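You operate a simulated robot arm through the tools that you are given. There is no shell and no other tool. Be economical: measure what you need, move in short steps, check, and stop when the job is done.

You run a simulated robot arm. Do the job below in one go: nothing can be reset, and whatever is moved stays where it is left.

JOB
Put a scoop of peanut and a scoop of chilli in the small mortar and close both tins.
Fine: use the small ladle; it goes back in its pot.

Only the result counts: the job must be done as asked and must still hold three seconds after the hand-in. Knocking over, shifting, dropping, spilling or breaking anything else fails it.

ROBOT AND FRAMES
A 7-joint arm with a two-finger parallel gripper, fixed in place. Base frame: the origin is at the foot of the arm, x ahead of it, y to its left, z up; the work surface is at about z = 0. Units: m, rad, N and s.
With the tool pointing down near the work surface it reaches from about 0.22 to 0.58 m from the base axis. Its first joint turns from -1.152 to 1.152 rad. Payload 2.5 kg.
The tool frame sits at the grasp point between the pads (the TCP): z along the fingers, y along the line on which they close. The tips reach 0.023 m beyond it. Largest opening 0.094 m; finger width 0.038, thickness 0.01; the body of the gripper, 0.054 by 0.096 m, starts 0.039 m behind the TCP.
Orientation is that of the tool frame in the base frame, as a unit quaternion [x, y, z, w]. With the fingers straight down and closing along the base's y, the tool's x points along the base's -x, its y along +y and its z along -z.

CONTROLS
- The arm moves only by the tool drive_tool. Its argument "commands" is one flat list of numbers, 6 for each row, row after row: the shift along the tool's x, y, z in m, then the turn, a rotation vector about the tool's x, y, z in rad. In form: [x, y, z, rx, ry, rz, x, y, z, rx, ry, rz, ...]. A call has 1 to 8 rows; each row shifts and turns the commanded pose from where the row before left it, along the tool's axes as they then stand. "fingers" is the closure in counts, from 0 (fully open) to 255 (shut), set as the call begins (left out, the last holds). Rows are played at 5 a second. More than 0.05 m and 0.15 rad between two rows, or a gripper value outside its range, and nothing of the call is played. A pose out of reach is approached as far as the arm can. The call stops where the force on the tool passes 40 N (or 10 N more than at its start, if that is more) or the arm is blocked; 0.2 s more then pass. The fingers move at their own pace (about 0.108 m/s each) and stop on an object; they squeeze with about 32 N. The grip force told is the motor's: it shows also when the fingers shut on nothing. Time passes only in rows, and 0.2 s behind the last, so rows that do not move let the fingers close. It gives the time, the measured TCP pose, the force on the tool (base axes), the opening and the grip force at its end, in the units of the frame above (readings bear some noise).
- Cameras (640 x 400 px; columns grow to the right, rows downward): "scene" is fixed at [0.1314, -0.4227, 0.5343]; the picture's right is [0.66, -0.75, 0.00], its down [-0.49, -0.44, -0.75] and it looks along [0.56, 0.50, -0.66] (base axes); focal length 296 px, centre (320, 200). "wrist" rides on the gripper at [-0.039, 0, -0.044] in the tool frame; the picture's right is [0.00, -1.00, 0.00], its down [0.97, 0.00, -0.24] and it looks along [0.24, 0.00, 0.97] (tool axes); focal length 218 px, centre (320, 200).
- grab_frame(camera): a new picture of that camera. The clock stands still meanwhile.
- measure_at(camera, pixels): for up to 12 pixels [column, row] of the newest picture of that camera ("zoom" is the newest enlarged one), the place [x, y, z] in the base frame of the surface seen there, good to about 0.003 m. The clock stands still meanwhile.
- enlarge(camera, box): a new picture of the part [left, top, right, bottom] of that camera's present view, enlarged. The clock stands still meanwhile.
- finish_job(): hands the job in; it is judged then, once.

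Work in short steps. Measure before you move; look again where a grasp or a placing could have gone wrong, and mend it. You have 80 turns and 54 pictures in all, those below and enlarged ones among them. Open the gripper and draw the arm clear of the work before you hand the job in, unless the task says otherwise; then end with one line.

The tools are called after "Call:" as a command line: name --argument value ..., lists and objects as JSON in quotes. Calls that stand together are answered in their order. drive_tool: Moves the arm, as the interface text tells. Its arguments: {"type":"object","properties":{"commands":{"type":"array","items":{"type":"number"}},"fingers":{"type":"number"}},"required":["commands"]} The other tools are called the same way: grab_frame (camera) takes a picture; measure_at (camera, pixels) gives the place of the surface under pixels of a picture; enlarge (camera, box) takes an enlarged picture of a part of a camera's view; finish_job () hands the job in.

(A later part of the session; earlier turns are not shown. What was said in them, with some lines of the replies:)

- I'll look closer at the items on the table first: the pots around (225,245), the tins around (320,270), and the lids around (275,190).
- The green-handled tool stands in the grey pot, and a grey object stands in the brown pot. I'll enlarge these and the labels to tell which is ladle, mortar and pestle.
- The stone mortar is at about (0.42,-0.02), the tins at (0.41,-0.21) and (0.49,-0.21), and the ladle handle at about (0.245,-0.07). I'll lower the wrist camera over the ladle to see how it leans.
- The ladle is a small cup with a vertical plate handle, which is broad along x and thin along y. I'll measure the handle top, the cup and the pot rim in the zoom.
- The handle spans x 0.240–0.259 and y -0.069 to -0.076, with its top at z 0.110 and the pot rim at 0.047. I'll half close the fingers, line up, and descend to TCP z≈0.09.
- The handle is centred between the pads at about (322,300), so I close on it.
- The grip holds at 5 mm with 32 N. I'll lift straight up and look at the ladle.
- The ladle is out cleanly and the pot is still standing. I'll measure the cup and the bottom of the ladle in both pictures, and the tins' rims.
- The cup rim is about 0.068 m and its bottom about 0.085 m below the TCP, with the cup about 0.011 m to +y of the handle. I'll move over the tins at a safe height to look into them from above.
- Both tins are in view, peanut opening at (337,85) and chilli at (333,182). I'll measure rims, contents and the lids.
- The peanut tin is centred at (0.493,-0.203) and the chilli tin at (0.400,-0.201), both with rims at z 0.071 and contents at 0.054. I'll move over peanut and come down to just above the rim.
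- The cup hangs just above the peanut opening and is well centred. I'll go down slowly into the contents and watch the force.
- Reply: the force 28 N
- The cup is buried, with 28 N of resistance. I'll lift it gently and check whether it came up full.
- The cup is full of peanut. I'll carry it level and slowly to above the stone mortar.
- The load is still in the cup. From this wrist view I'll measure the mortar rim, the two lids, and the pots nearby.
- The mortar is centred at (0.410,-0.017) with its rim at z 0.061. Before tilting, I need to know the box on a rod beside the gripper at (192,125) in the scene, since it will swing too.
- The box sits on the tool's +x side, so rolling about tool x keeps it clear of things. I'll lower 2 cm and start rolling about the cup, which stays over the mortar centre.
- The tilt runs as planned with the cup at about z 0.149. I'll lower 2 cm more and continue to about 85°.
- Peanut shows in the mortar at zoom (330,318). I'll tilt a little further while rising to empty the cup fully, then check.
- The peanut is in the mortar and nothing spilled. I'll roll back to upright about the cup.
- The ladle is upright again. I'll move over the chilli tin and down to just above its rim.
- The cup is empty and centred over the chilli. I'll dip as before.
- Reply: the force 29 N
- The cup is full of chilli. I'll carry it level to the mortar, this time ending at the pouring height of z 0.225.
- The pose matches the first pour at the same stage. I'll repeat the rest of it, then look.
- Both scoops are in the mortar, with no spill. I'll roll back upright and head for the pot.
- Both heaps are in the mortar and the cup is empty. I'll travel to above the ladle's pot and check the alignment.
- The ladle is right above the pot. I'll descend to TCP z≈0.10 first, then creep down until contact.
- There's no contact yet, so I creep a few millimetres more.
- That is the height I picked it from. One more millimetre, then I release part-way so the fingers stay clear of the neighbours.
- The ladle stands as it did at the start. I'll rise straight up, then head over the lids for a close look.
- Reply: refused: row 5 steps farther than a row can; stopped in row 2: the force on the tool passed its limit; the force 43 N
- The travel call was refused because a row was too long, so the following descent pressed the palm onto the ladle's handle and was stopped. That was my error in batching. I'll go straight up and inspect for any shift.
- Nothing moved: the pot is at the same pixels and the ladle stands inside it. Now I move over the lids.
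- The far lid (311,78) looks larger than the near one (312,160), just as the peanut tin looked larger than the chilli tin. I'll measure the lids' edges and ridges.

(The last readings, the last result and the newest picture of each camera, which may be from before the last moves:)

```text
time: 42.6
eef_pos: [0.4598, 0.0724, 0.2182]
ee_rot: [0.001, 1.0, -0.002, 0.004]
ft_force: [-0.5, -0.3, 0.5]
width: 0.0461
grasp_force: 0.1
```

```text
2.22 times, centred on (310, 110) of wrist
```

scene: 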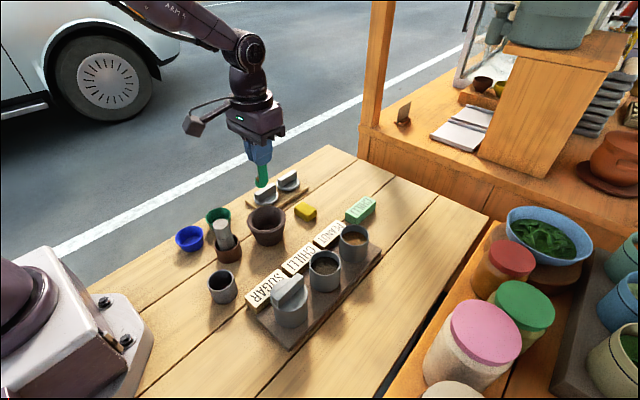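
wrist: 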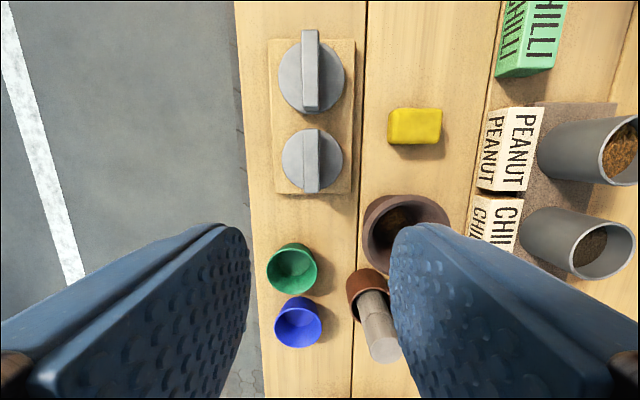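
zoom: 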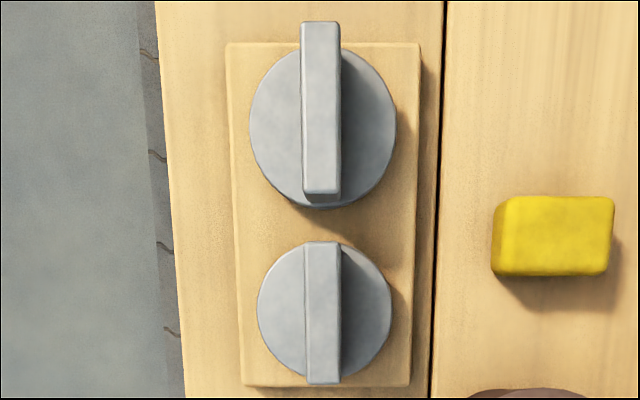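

The lids have equal diameter (64 mm), with ridge centres at (0.484,0.078) and (0.5635,0.079) and discs at z≈0.027. I'll read the closed sugar tin's lid height from the earlier scene frame as a target, and line up over the near lid.

Call:
measure_at --camera "scene" --pixels '[[288, 286], [282, 292], [295, 281], [300, 296], [305, 292], [306, 325]]'

Call:
drive_tool --commands '[-0.024, 0.0054, 0.03, 0.0, 0.0, 0.0, 0, 0, 0.04, 0, 0, 0, 0, 0, 0.03, 0, 0, 0, 0, 0, 0, 0, 0, 0]'

Call:
grab_frame --camera "wrist"

```text
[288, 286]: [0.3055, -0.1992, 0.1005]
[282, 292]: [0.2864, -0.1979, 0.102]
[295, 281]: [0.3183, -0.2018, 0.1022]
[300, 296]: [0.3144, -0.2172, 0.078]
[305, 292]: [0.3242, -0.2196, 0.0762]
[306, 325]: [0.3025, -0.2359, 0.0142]
```

```text
time: 43.6
eef_pos: [0.4856, 0.0774, 0.1155]
ee_rot: [0.0, 1.0, -0.001, 0.004]
ft_force: [0.0, -0.5, 0.1]
width: 0.0464
grasp_force: 0.0
```

```text
16 pictures are left
```

wrist: 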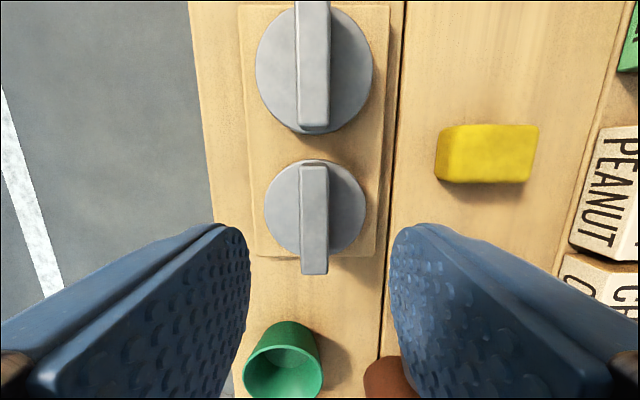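

On the closed sugar tin the ridge top is at 0.1015, so a lid goes 0.050 m higher than on the board. I'll correct the slight pitch, centre on the ridge, and go down to TCP z≈0.054.

Call:
drive_tool --commands '[0.0015, 0.002, 0.02, 0, 0.008, 0, 0, 0, 0.02, 0, 0, 0, 0, 0, 0.015, 0, 0, 0, 0, 0, 0.006, 0, 0, 0, 0, 0, 0, 0, 0, 0]'

```text
time: 44.8
eef_pos: [0.4837, 0.0793, 0.0527]
ee_rot: [0.002, 1.0, -0.001, 0.0]
ft_force: [0.0, -0.7, 0.6]
width: 0.0461
grasp_force: 0.1
```

No contact on the way down, so I close on the ridge.

Call:
drive_tool --commands '[0, 0, 0, 0, 0, 0, 0, 0, 0, 0, 0, 0, 0, 0, 0, 0, 0, 0]' --fingers 255

```text
time: 45.6
eef_pos: [0.4849, 0.0793, 0.054]
ee_rot: [0.001, 1.0, -0.002, 0.0]
ft_force: [0.0, 0.5, 1.0]
width: 0.0148
grasp_force: 32.0
```

The ridge is held at 14.8 mm. I'll lift and carry it towards the chilli tin.

Call:
drive_tool --commands '[0, 0, -0.02, 0, 0, 0, 0, 0, -0.04, 0, 0, 0, 0, 0, -0.045, 0, 0, 0, 0, 0, -0.035, 0, 0, 0, 0, 0, 0, 0, 0, 0]'

Call:
grab_frame --camera "wrist"

```text
time: 46.8
eef_pos: [0.4836, 0.0783, 0.1954]
ee_rot: [0.001, 1.0, -0.001, 0.0]
ft_force: [0.3, -0.3, -0.6]
width: 0.0153
grasp_force: 31.7
```

```text
15 pictures are left
```

wrist: 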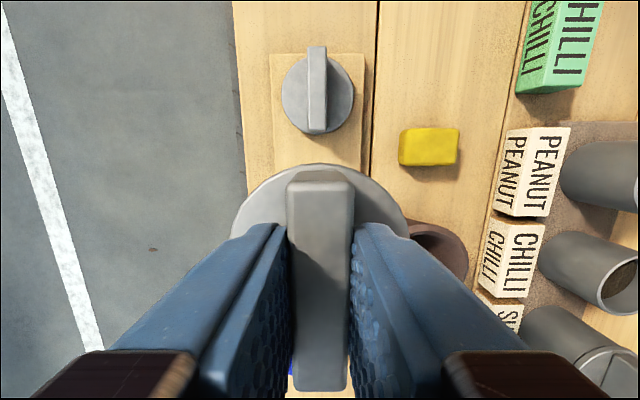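

The lid hangs level and centred. I'll carry it to above the chilli tin.

Call:
measure_at --camera "wrist" --pixels '[[318, 167], [236, 220], [403, 220], [319, 186]]'

Call:
drive_tool --commands '[0.0104, -0.035, 0, 0, 0, 0, 0.0104, -0.035, 0, 0, 0, 0, 0.0104, -0.035, 0, 0, 0, 0, 0.0104, -0.035, 0, 0, 0, 0, 0.0104, -0.035, 0, 0, 0, 0, 0.0104, -0.035, 0, 0, 0, 0, 0.0104, -0.035, 0, 0, 0, 0, 0.0104, -0.035, 0, 0, 0, 0]'

Call:
enlarge --camera "scene" --box '[230, 150, 400, 350]'

```text
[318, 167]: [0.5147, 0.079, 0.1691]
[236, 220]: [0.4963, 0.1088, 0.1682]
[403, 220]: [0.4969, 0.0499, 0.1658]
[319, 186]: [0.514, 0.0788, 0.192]
```

```text
time: 48.6
eef_pos: [0.4016, -0.1983, 0.195]
ee_rot: [0.0, 1.0, -0.002, 0.0]
ft_force: [-0.7, 0.0, -0.1]
width: 0.015
grasp_force: 32.2
```

```text
2.00 times, centred on (315, 250) of scene
```

zoom: 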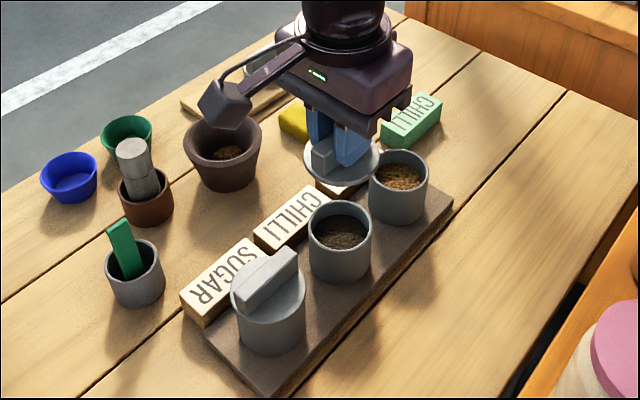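

The lid's centre coincides with the TCP. I'll refine the chilli and peanut rim centres from this view.

Call:
measure_at --camera "zoom" --pixels '[[310, 228], [371, 232], [341, 202], [336, 252], [369, 178], [427, 181], [398, 151], [396, 199]]'

```text
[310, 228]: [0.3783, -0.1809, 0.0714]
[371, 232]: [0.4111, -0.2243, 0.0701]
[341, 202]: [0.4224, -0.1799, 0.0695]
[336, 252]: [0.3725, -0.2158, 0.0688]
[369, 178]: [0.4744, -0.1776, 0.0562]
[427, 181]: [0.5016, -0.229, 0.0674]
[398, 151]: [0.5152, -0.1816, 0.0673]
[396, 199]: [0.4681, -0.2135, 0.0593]
```

The chilli centre comes out at about (0.399,-0.2005). I'll make a 1 mm correction and come down to just above the rim.

Call:
drive_tool --commands '[0.001, 0, 0.03, 0, 0, 0, 0, 0, 0.03, 0, 0, 0, 0, 0, 0.018, 0, 0, 0, 0, 0, 0, 0, 0, 0]'

Call:
enlarge --camera "scene" --box '[260, 210, 400, 330]'

```text
time: 49.6
eef_pos: [0.4016, -0.1975, 0.1163]
ee_rot: [0.001, 1.0, -0.001, -0.001]
ft_force: [0.6, -0.4, -1.6]
width: 0.015
grasp_force: 31.9
```

```text
3.33 times, centred on (330, 270) of scene
```

zoom: 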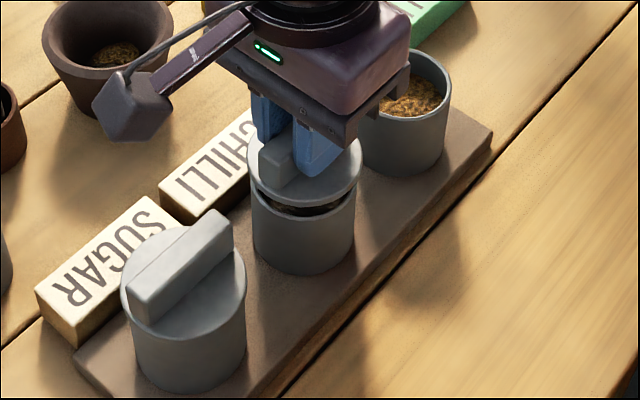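

The lid hovers about 12 mm over the rim. I'll measure its edges and the rim to check alignment before seating it.

Call:
measure_at --camera "zoom" --pixels '[[251, 163], [361, 170], [303, 200], [354, 203], [254, 195], [303, 222], [345, 188]]'

Call:
enlarge --camera "wrist" --box '[200, 100, 440, 250]'

```text
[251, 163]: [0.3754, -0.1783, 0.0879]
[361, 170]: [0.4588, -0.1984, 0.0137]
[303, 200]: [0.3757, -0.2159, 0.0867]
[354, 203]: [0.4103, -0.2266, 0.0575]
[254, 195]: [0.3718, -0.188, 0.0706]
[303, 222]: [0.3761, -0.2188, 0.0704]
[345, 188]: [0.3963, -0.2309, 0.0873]
```

```text
2.67 times, centred on (320, 175) of wrist
```

zoom: 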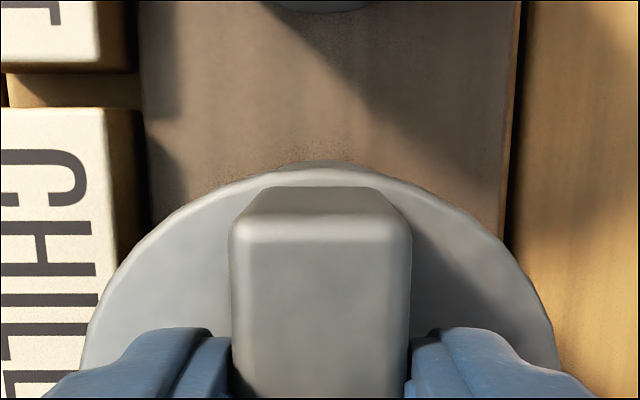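

The lid and rim agree within about 2 mm. I'll nudge that out and lower gently until contact.

Call:
drive_tool --commands '[0.0015, -0.0015, 0.004, 0, 0, 0, 0, 0, 0.004, 0, 0, 0, 0, 0, 0.002, 0, 0, 0, 0, 0, 0.001, 0, 0, 0, 0, 0, 0, 0, 0, 0]'

```text
time: 50.8
eef_pos: [0.3989, -0.2011, 0.1045]
ee_rot: [0.001, 1.0, -0.002, 0.0]
ft_force: [0.4, 0.8, 0.8]
width: 0.0149
grasp_force: 31.6
```

Call:
drive_tool --commands '[0, 0, 0.001, 0, 0, 0, 0, 0, 0.001, 0, 0, 0, 0, 0, 0, 0, 0, 0]'

Call:
enlarge --camera "scene" --box '[260, 210, 400, 330]'

```text
time: 51.6
eef_pos: [0.4002, -0.2002, 0.103]
ee_rot: [0.0, 1.0, -0.001, 0.0]
ft_force: [-7.7, 9.0, 24.1]
width: 0.0153
grasp_force: 31.3
```

```text
3.33 times, centred on (330, 270) of scene
```

zoom: 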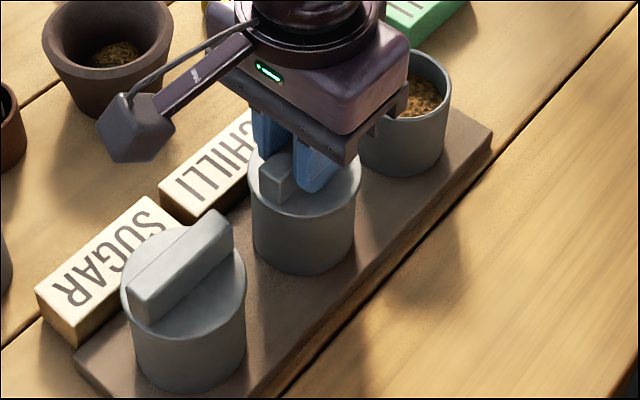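

The lid touched at the expected height (z 0.103) and looks flush. I'll ease off 1 mm, shift slightly along the side force, and release.

Call:
drive_tool --commands '[0.0007, 0.0007, -0.001, 0, 0, 0, 0, 0, 0, 0, 0, 0]'

Call:
drive_tool --commands '[0, 0, 0, 0, 0, 0, 0, 0, 0, 0, 0, 0, 0, 0, 0, 0, 0, 0]' --fingers 130

```text
time: 52.2
eef_pos: [0.3978, -0.1994, 0.1043]
ee_rot: [0.001, 1.0, -0.001, 0.0]
ft_force: [8.2, 2.1, 3.5]
width: 0.0151
grasp_force: 31.7
```

```text
time: 53.0
eef_pos: [0.3986, -0.2006, 0.1053]
ee_rot: [0.0, 1.0, -0.001, 0.0]
ft_force: [-0.2, 0.2, 0.2]
width: 0.0462
grasp_force: 0.0
```

Released. I'll rise and check the lid.

Call:
drive_tool --commands '[0, 0, -0.02, 0, 0, 0, 0, 0, -0.035, 0, 0, 0, 0, 0, -0.04, 0, 0, 0, 0, 0, 0, 0, 0, 0]'

Call:
enlarge --camera "scene" --box '[260, 210, 400, 330]'

```text
time: 54.0
eef_pos: [0.3981, -0.1993, 0.2017]
ee_rot: [0.001, 1.0, -0.002, 0.0]
ft_force: [-0.5, 0.2, -0.9]
width: 0.0462
grasp_force: 0.1
```

```text
3.33 times, centred on (330, 270) of scene
```

zoom: 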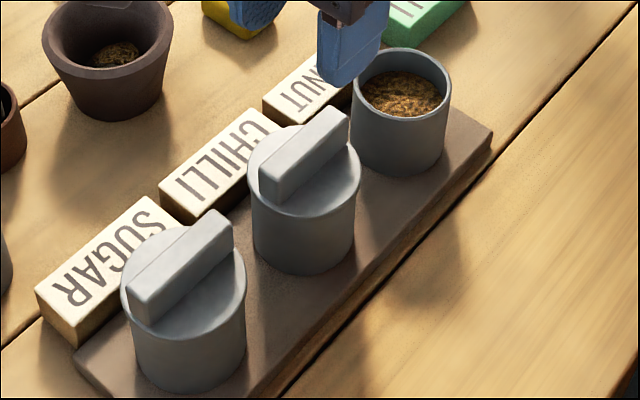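

The chilli lid sits flat like the sugar one. Now I go to the second lid.

Call:
measure_at --camera "zoom" --pixels '[[305, 210], [354, 185], [252, 175], [305, 150], [275, 200], [185, 310], [400, 141], [450, 80], [400, 50]]'

Call:
drive_tool --commands '[-0.0205, 0.035, 0, 0, 0, 0, -0.0205, 0.035, 0, 0, 0, 0, -0.0205, 0.035, 0, 0, 0, 0, -0.0205, 0.035, 0, 0, 0, 0, -0.0205, 0.035, 0, 0, 0, 0, -0.0205, 0.035, 0, 0, 0, 0, -0.0205, 0.035, 0, 0, 0, 0, -0.0205, 0.035, 0, 0, 0, 0]'

```text
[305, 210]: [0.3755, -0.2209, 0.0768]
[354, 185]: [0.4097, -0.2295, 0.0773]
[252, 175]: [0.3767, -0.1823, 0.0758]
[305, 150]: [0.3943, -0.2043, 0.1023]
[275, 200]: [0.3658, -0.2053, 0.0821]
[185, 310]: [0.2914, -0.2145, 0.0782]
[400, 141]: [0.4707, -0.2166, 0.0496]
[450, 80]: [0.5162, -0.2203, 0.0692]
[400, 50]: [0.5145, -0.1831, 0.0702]
```

```text
time: 55.8
eef_pos: [0.5621, 0.079, 0.1976]
ee_rot: [0.001, 1.0, -0.002, 0.0]
ft_force: [0.2, 0.1, 0.4]
width: 0.0461
grasp_force: 0.1
```

The chilli lid reads disc 0.077 and ridge 0.102, the same as sugar's, so it is seated. I'll descend part-way over the second lid and look.

Call:
drive_tool --commands '[0, 0, 0.04, 0, 0, 0, 0, 0, 0.042, 0, 0, 0, 0, 0, 0, 0, 0, 0]'

Call:
grab_frame --camera "wrist"

```text
time: 56.6
eef_pos: [0.5629, 0.0775, 0.1147]
ee_rot: [0.001, 1.0, -0.002, 0.0]
ft_force: [0.6, 0.3, 0.2]
width: 0.0464
grasp_force: 0.0
```

```text
9 pictures are left
```

wrist: 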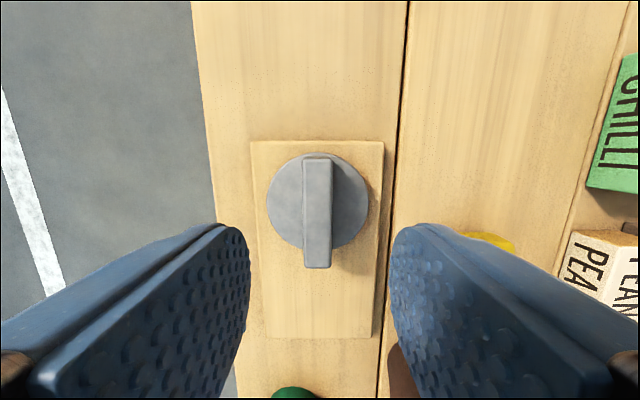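

The ridge is at column 317, about 1.5 mm left. I'll check its x extent.

Call:
measure_at --camera "wrist" --pixels '[[316, 162], [316, 264], [268, 200], [368, 200], [316, 210]]'

```text
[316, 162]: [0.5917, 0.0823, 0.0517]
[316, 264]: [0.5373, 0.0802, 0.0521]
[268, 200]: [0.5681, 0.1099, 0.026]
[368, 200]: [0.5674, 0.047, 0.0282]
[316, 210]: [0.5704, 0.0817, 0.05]
```

The ridge centre is (0.5645,0.0795). I'll adjust and descend.

Call:
drive_tool --commands '[-0.0015, 0.0015, 0.02, 0, 0, 0, 0, 0, 0.02, 0, 0, 0, 0, 0, 0.015, 0, 0, 0, 0, 0, 0.006, 0, 0, 0, 0, 0, 0, 0, 0, 0]'

```text
time: 57.8
eef_pos: [0.5647, 0.081, 0.0541]
ee_rot: [0.0, 1.0, -0.002, 0.0]
ft_force: [-0.5, 0.1, 0.0]
width: 0.046
grasp_force: 0.1
```

Clear descent, so I grip the ridge.

Call:
drive_tool --commands '[0, 0, 0, 0, 0, 0, 0, 0, 0, 0, 0, 0, 0, 0, 0, 0, 0, 0]' --fingers 255

```text
time: 58.6
eef_pos: [0.564, 0.0814, 0.0535]
ee_rot: [0.001, 1.0, -0.002, 0.0]
ft_force: [0.1, -0.6, -1.0]
width: 0.0152
grasp_force: 31.8
```

The ridge is held at 15 mm. I'll lift straight up.

Call:
drive_tool --commands '[0, 0, -0.02, 0, 0, 0, 0, 0, -0.04, 0, 0, 0, 0, 0, -0.045, 0, 0, 0, 0, 0, -0.035, 0, 0, 0, 0, 0, 0, 0, 0, 0]'

Call:
grab_frame --camera "wrist"

```text
time: 59.8
eef_pos: [0.5635, 0.0822, 0.1974]
ee_rot: [0.001, 1.0, -0.002, -0.002]
ft_force: [0.1, -0.7, -0.7]
width: 0.0154
grasp_force: 31.9
```

```text
8 pictures are left
```

wrist: 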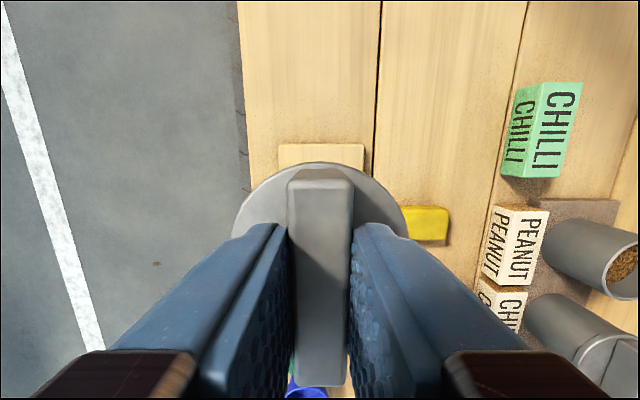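

The lid is held just like the first one. I'll carry it to the peanut tin at about (0.4925,-0.202).

Call:
drive_tool --commands '[0.00894, -0.0354, 0, 0, 0, 0, 0.00894, -0.0354, 0, 0, 0, 0, 0.00894, -0.0354, 0, 0, 0, 0, 0.00894, -0.0354, 0, 0, 0, 0, 0.00894, -0.0354, 0, 0, 0, 0, 0.00894, -0.0354, 0, 0, 0, 0, 0.00894, -0.0354, 0, 0, 0, 0, 0.00894, -0.0354, 0, 0, 0, 0]'

Call:
drive_tool --commands '[0, 0, 0, 0, 0, 0]'

Call:
enlarge --camera "scene" --box '[290, 180, 410, 280]'

```text
time: 61.6
eef_pos: [0.4908, -0.2046, 0.196]
ee_rot: [0.001, 1.0, -0.002, 0.0]
ft_force: [0.1, -0.2, 0.2]
width: 0.0151
grasp_force: 31.5
```

```text
time: 62.0
eef_pos: [0.4902, -0.2024, 0.1975]
ee_rot: [0.001, 1.0, -0.002, 0.0]
ft_force: [-0.6, 0.5, -0.2]
width: 0.0151
grasp_force: 31.7
```

```text
4.00 times, centred on (350, 230) of scene
```

zoom: 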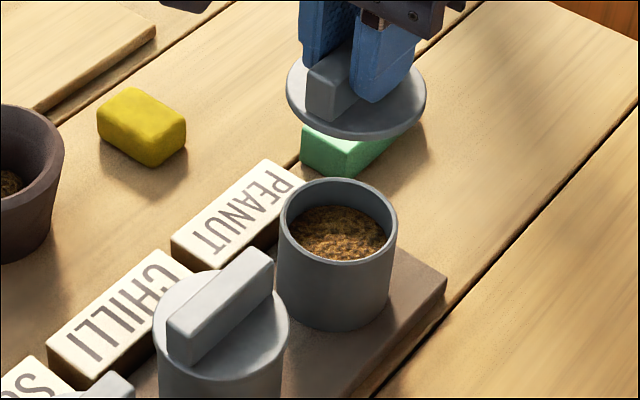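

I'll measure the peanut rim and the hanging lid for alignment.

Call:
measure_at --camera "zoom" --pixels '[[338, 180], [338, 261], [281, 220], [395, 220], [289, 95], [424, 95], [356, 137], [300, 192], [378, 192]]'

```text
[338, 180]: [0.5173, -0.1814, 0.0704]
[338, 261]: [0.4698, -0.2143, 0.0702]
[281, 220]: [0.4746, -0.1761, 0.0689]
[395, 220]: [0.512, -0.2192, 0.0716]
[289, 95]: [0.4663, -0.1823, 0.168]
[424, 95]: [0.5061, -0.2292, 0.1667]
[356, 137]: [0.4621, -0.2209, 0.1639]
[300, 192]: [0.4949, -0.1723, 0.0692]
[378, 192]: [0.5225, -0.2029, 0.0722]
```

The rim centre is about (0.493,-0.2005) and the lid is about 2.5 mm short in x and over in y. I'll correct and come down to just above the rim.

Call:
drive_tool --commands '[-0.0025, 0.0025, 0.03, 0, 0, 0, 0, 0, 0.03, 0, 0, 0, 0, 0, 0.022, 0, 0, 0, 0, 0, 0, 0, 0, 0, 0, 0, 0, 0, 0, 0]'

Call:
enlarge --camera "scene" --box '[290, 180, 410, 280]'

```text
time: 63.2
eef_pos: [0.4938, -0.2005, 0.1151]
ee_rot: [0.001, 1.0, -0.002, 0.0]
ft_force: [-0.1, 0.3, -0.6]
width: 0.0149
grasp_force: 32.3
```

```text
4.00 times, centred on (350, 230) of scene
```

zoom: 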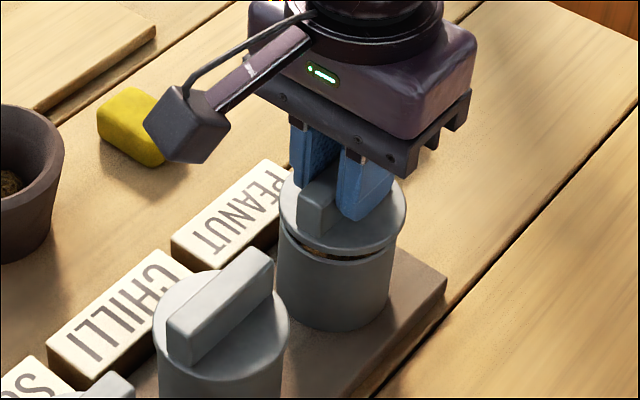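

The lid sits about 2 mm to the right of the rim (342 against 338 px), so I shift it left along (-0.0013,+0.0015) and lower to near contact.

Call:
drive_tool --commands '[0.0013, 0.0015, 0.004, 0, 0, 0, 0, 0, 0.004, 0, 0, 0, 0, 0, 0.002, 0, 0, 0, 0, 0, 0, 0, 0, 0]'

```text
time: 64.2
eef_pos: [0.4937, -0.2004, 0.1064]
ee_rot: [0.0, 1.0, -0.003, 0.002]
ft_force: [3.5, -5.2, 10.2]
width: 0.0152
grasp_force: 31.9
```

It touched early (0.106) with a side force toward (+x,-y), so I overcorrected. I'll back up, shift 1.2 mm the other way, and lower again.

Call:
drive_tool --commands '[0, 0, -0.004, 0, 0, 0, -0.0008, -0.001, 0, 0, 0, 0, 0, 0, 0.002, 0, 0, 0, 0, 0, 0.002, 0, 0, 0, 0, 0, 0.001, 0, 0, 0, 0, 0, 0, 0, 0, 0]'

```text
time: 65.6
eef_pos: [0.4939, -0.1999, 0.1036]
ee_rot: [0.001, 1.0, -0.002, 0.001]
ft_force: [-9.2, -0.6, 22.9]
width: 0.0152
grasp_force: 32.1
```

It's at the seating height of 0.1036 with a slight pull toward -x. I'll ease that way by 0.8 mm, settle, and look.

Call:
drive_tool --commands '[0.0008, 0, 0, 0, 0, 0, 0, 0, 0, 0, 0, 0]'

Call:
enlarge --camera "scene" --box '[290, 180, 410, 280]'

```text
time: 66.2
eef_pos: [0.4948, -0.1999, 0.1043]
ee_rot: [0.002, 1.0, -0.003, 0.003]
ft_force: [4.0, -6.1, 20.0]
width: 0.015
grasp_force: 32.7
```

```text
4.00 times, centred on (350, 230) of scene
```

zoom: 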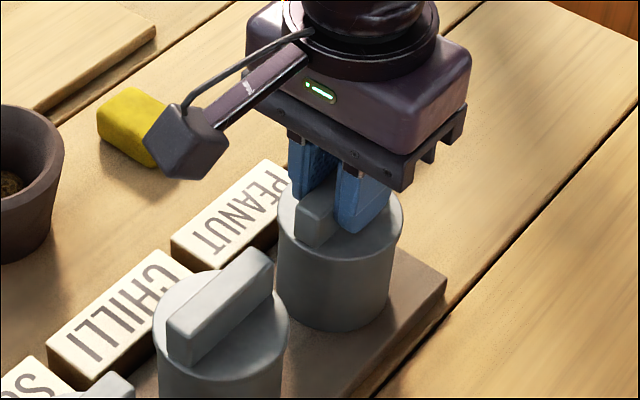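

It looks flush. I'll measure the disc's height around the edge to check it's level.

Call:
measure_at --camera "zoom" --pixels '[[283, 215], [325, 252], [360, 250], [397, 215], [392, 190]]'

Call:
drive_tool --commands '[-0.0005, -0.0006, -0.0005, 0, 0, 0, 0, 0, 0, 0, 0, 0]'

```text
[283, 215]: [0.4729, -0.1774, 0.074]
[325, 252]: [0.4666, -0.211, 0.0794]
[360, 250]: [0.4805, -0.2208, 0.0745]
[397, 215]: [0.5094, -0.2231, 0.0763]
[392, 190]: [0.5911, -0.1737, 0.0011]
```

```text
time: 66.8
eef_pos: [0.4944, -0.2006, 0.1051]
ee_rot: [0.0, 1.0, -0.002, 0.001]
ft_force: [5.8, -4.5, 16.7]
width: 0.0152
grasp_force: 31.9
```

The disc is level at about 0.076. There's still some side force toward (+x,-y), so I ease a little more that way.

Call:
drive_tool --commands '[-0.0006, -0.0005, 0, 0, 0, 0, 0, 0, 0, 0, 0, 0]'

```text
time: 67.4
eef_pos: [0.4941, -0.2002, 0.104]
ee_rot: [0.0, 1.0, -0.001, -0.001]
ft_force: [-4.7, 1.2, 20.9]
width: 0.015
grasp_force: 31.9
```

The side force is now small and the height is 0.104, so I release.

Call:
drive_tool --commands '[0, 0, 0, 0, 0, 0, 0, 0, 0, 0, 0, 0, 0, 0, 0, 0, 0, 0]' --fingers 130

```text
time: 68.2
eef_pos: [0.4952, -0.2006, 0.1033]
ee_rot: [0.001, 1.0, -0.002, -0.001]
ft_force: [0.7, -0.1, -0.5]
width: 0.046
grasp_force: 0.0
```

I'll rise straight up and check the lid.

Call:
drive_tool --commands '[0, 0, -0.02, 0, 0, 0, 0, 0, -0.035, 0, 0, 0, 0, 0, -0.045, 0, 0, 0, 0, 0, -0.045, 0, 0, 0, 0, 0, 0, 0, 0, 0]'

Call:
enlarge --camera "scene" --box '[290, 180, 410, 280]'

```text
time: 69.4
eef_pos: [0.4944, -0.2012, 0.2518]
ee_rot: [0.0, 1.0, -0.002, 0.0]
ft_force: [0.6, -0.1, -0.4]
width: 0.046
grasp_force: 0.0
```

```text
4.00 times, centred on (350, 230) of scene
```

zoom: 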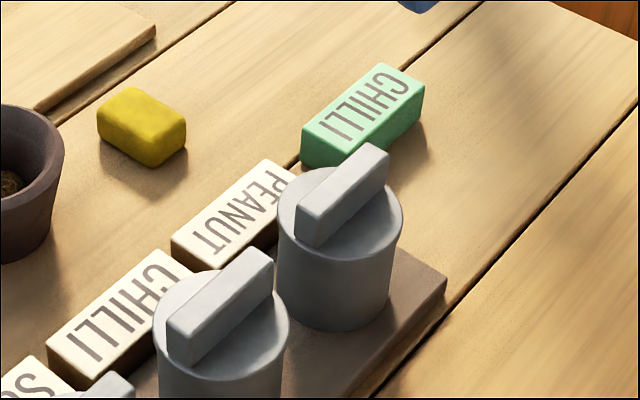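

Both lids are on. I'll verify the peanut lid's heights and withdraw to near the start pose with the gripper open.

Call:
measure_at --camera "zoom" --pixels '[[286, 215], [320, 252], [365, 248], [397, 210], [315, 215], [375, 155]]'

Call:
drive_tool --commands '[0.026, 0.029, -0.009, 0, 0, 0, 0.026, 0.029, -0.009, 0, 0, 0, 0.026, 0.029, -0.009, 0, 0, 0, 0.026, 0.029, -0.009, 0, 0, 0, 0.026, 0.029, -0.009, 0, 0, 0, 0.026, 0.029, -0.009, 0, 0, 0, 0.026, 0.026, -0.009, 0, 0, 0, 0, 0, 0, 0, 0, 0]' --fingers 0

Call:
grab_frame --camera "scene"

```text
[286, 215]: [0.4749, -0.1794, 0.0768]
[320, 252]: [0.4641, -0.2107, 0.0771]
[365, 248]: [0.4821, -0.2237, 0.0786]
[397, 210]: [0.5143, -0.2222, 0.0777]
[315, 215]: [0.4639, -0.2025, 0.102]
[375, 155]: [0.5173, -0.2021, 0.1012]
```

```text
time: 71.2
eef_pos: [0.3136, 0.0006, 0.3113]
ee_rot: [0.001, 1.0, -0.002, 0.0]
ft_force: [-0.1, 0.1, 0.1]
width: 0.0945
grasp_force: 0.1
```

```text
3 pictures are left
```

scene: 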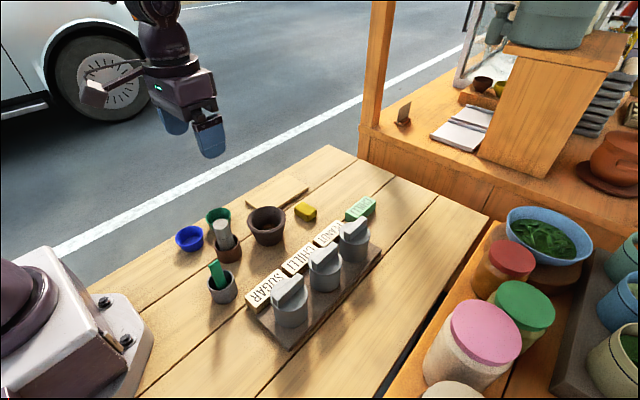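

The lids are level (disc 0.077, ridge 0.102), the ladle is in its pot, everything else stands where it was, and the arm is clear. I'm handing in the job.

Call:
finish_job

```text
The job is handed in.
```

The job is handed in: the small stone mortar holds one scoop each of peanut and chilli, both tins are closed, and the small ladle is back in its pot.
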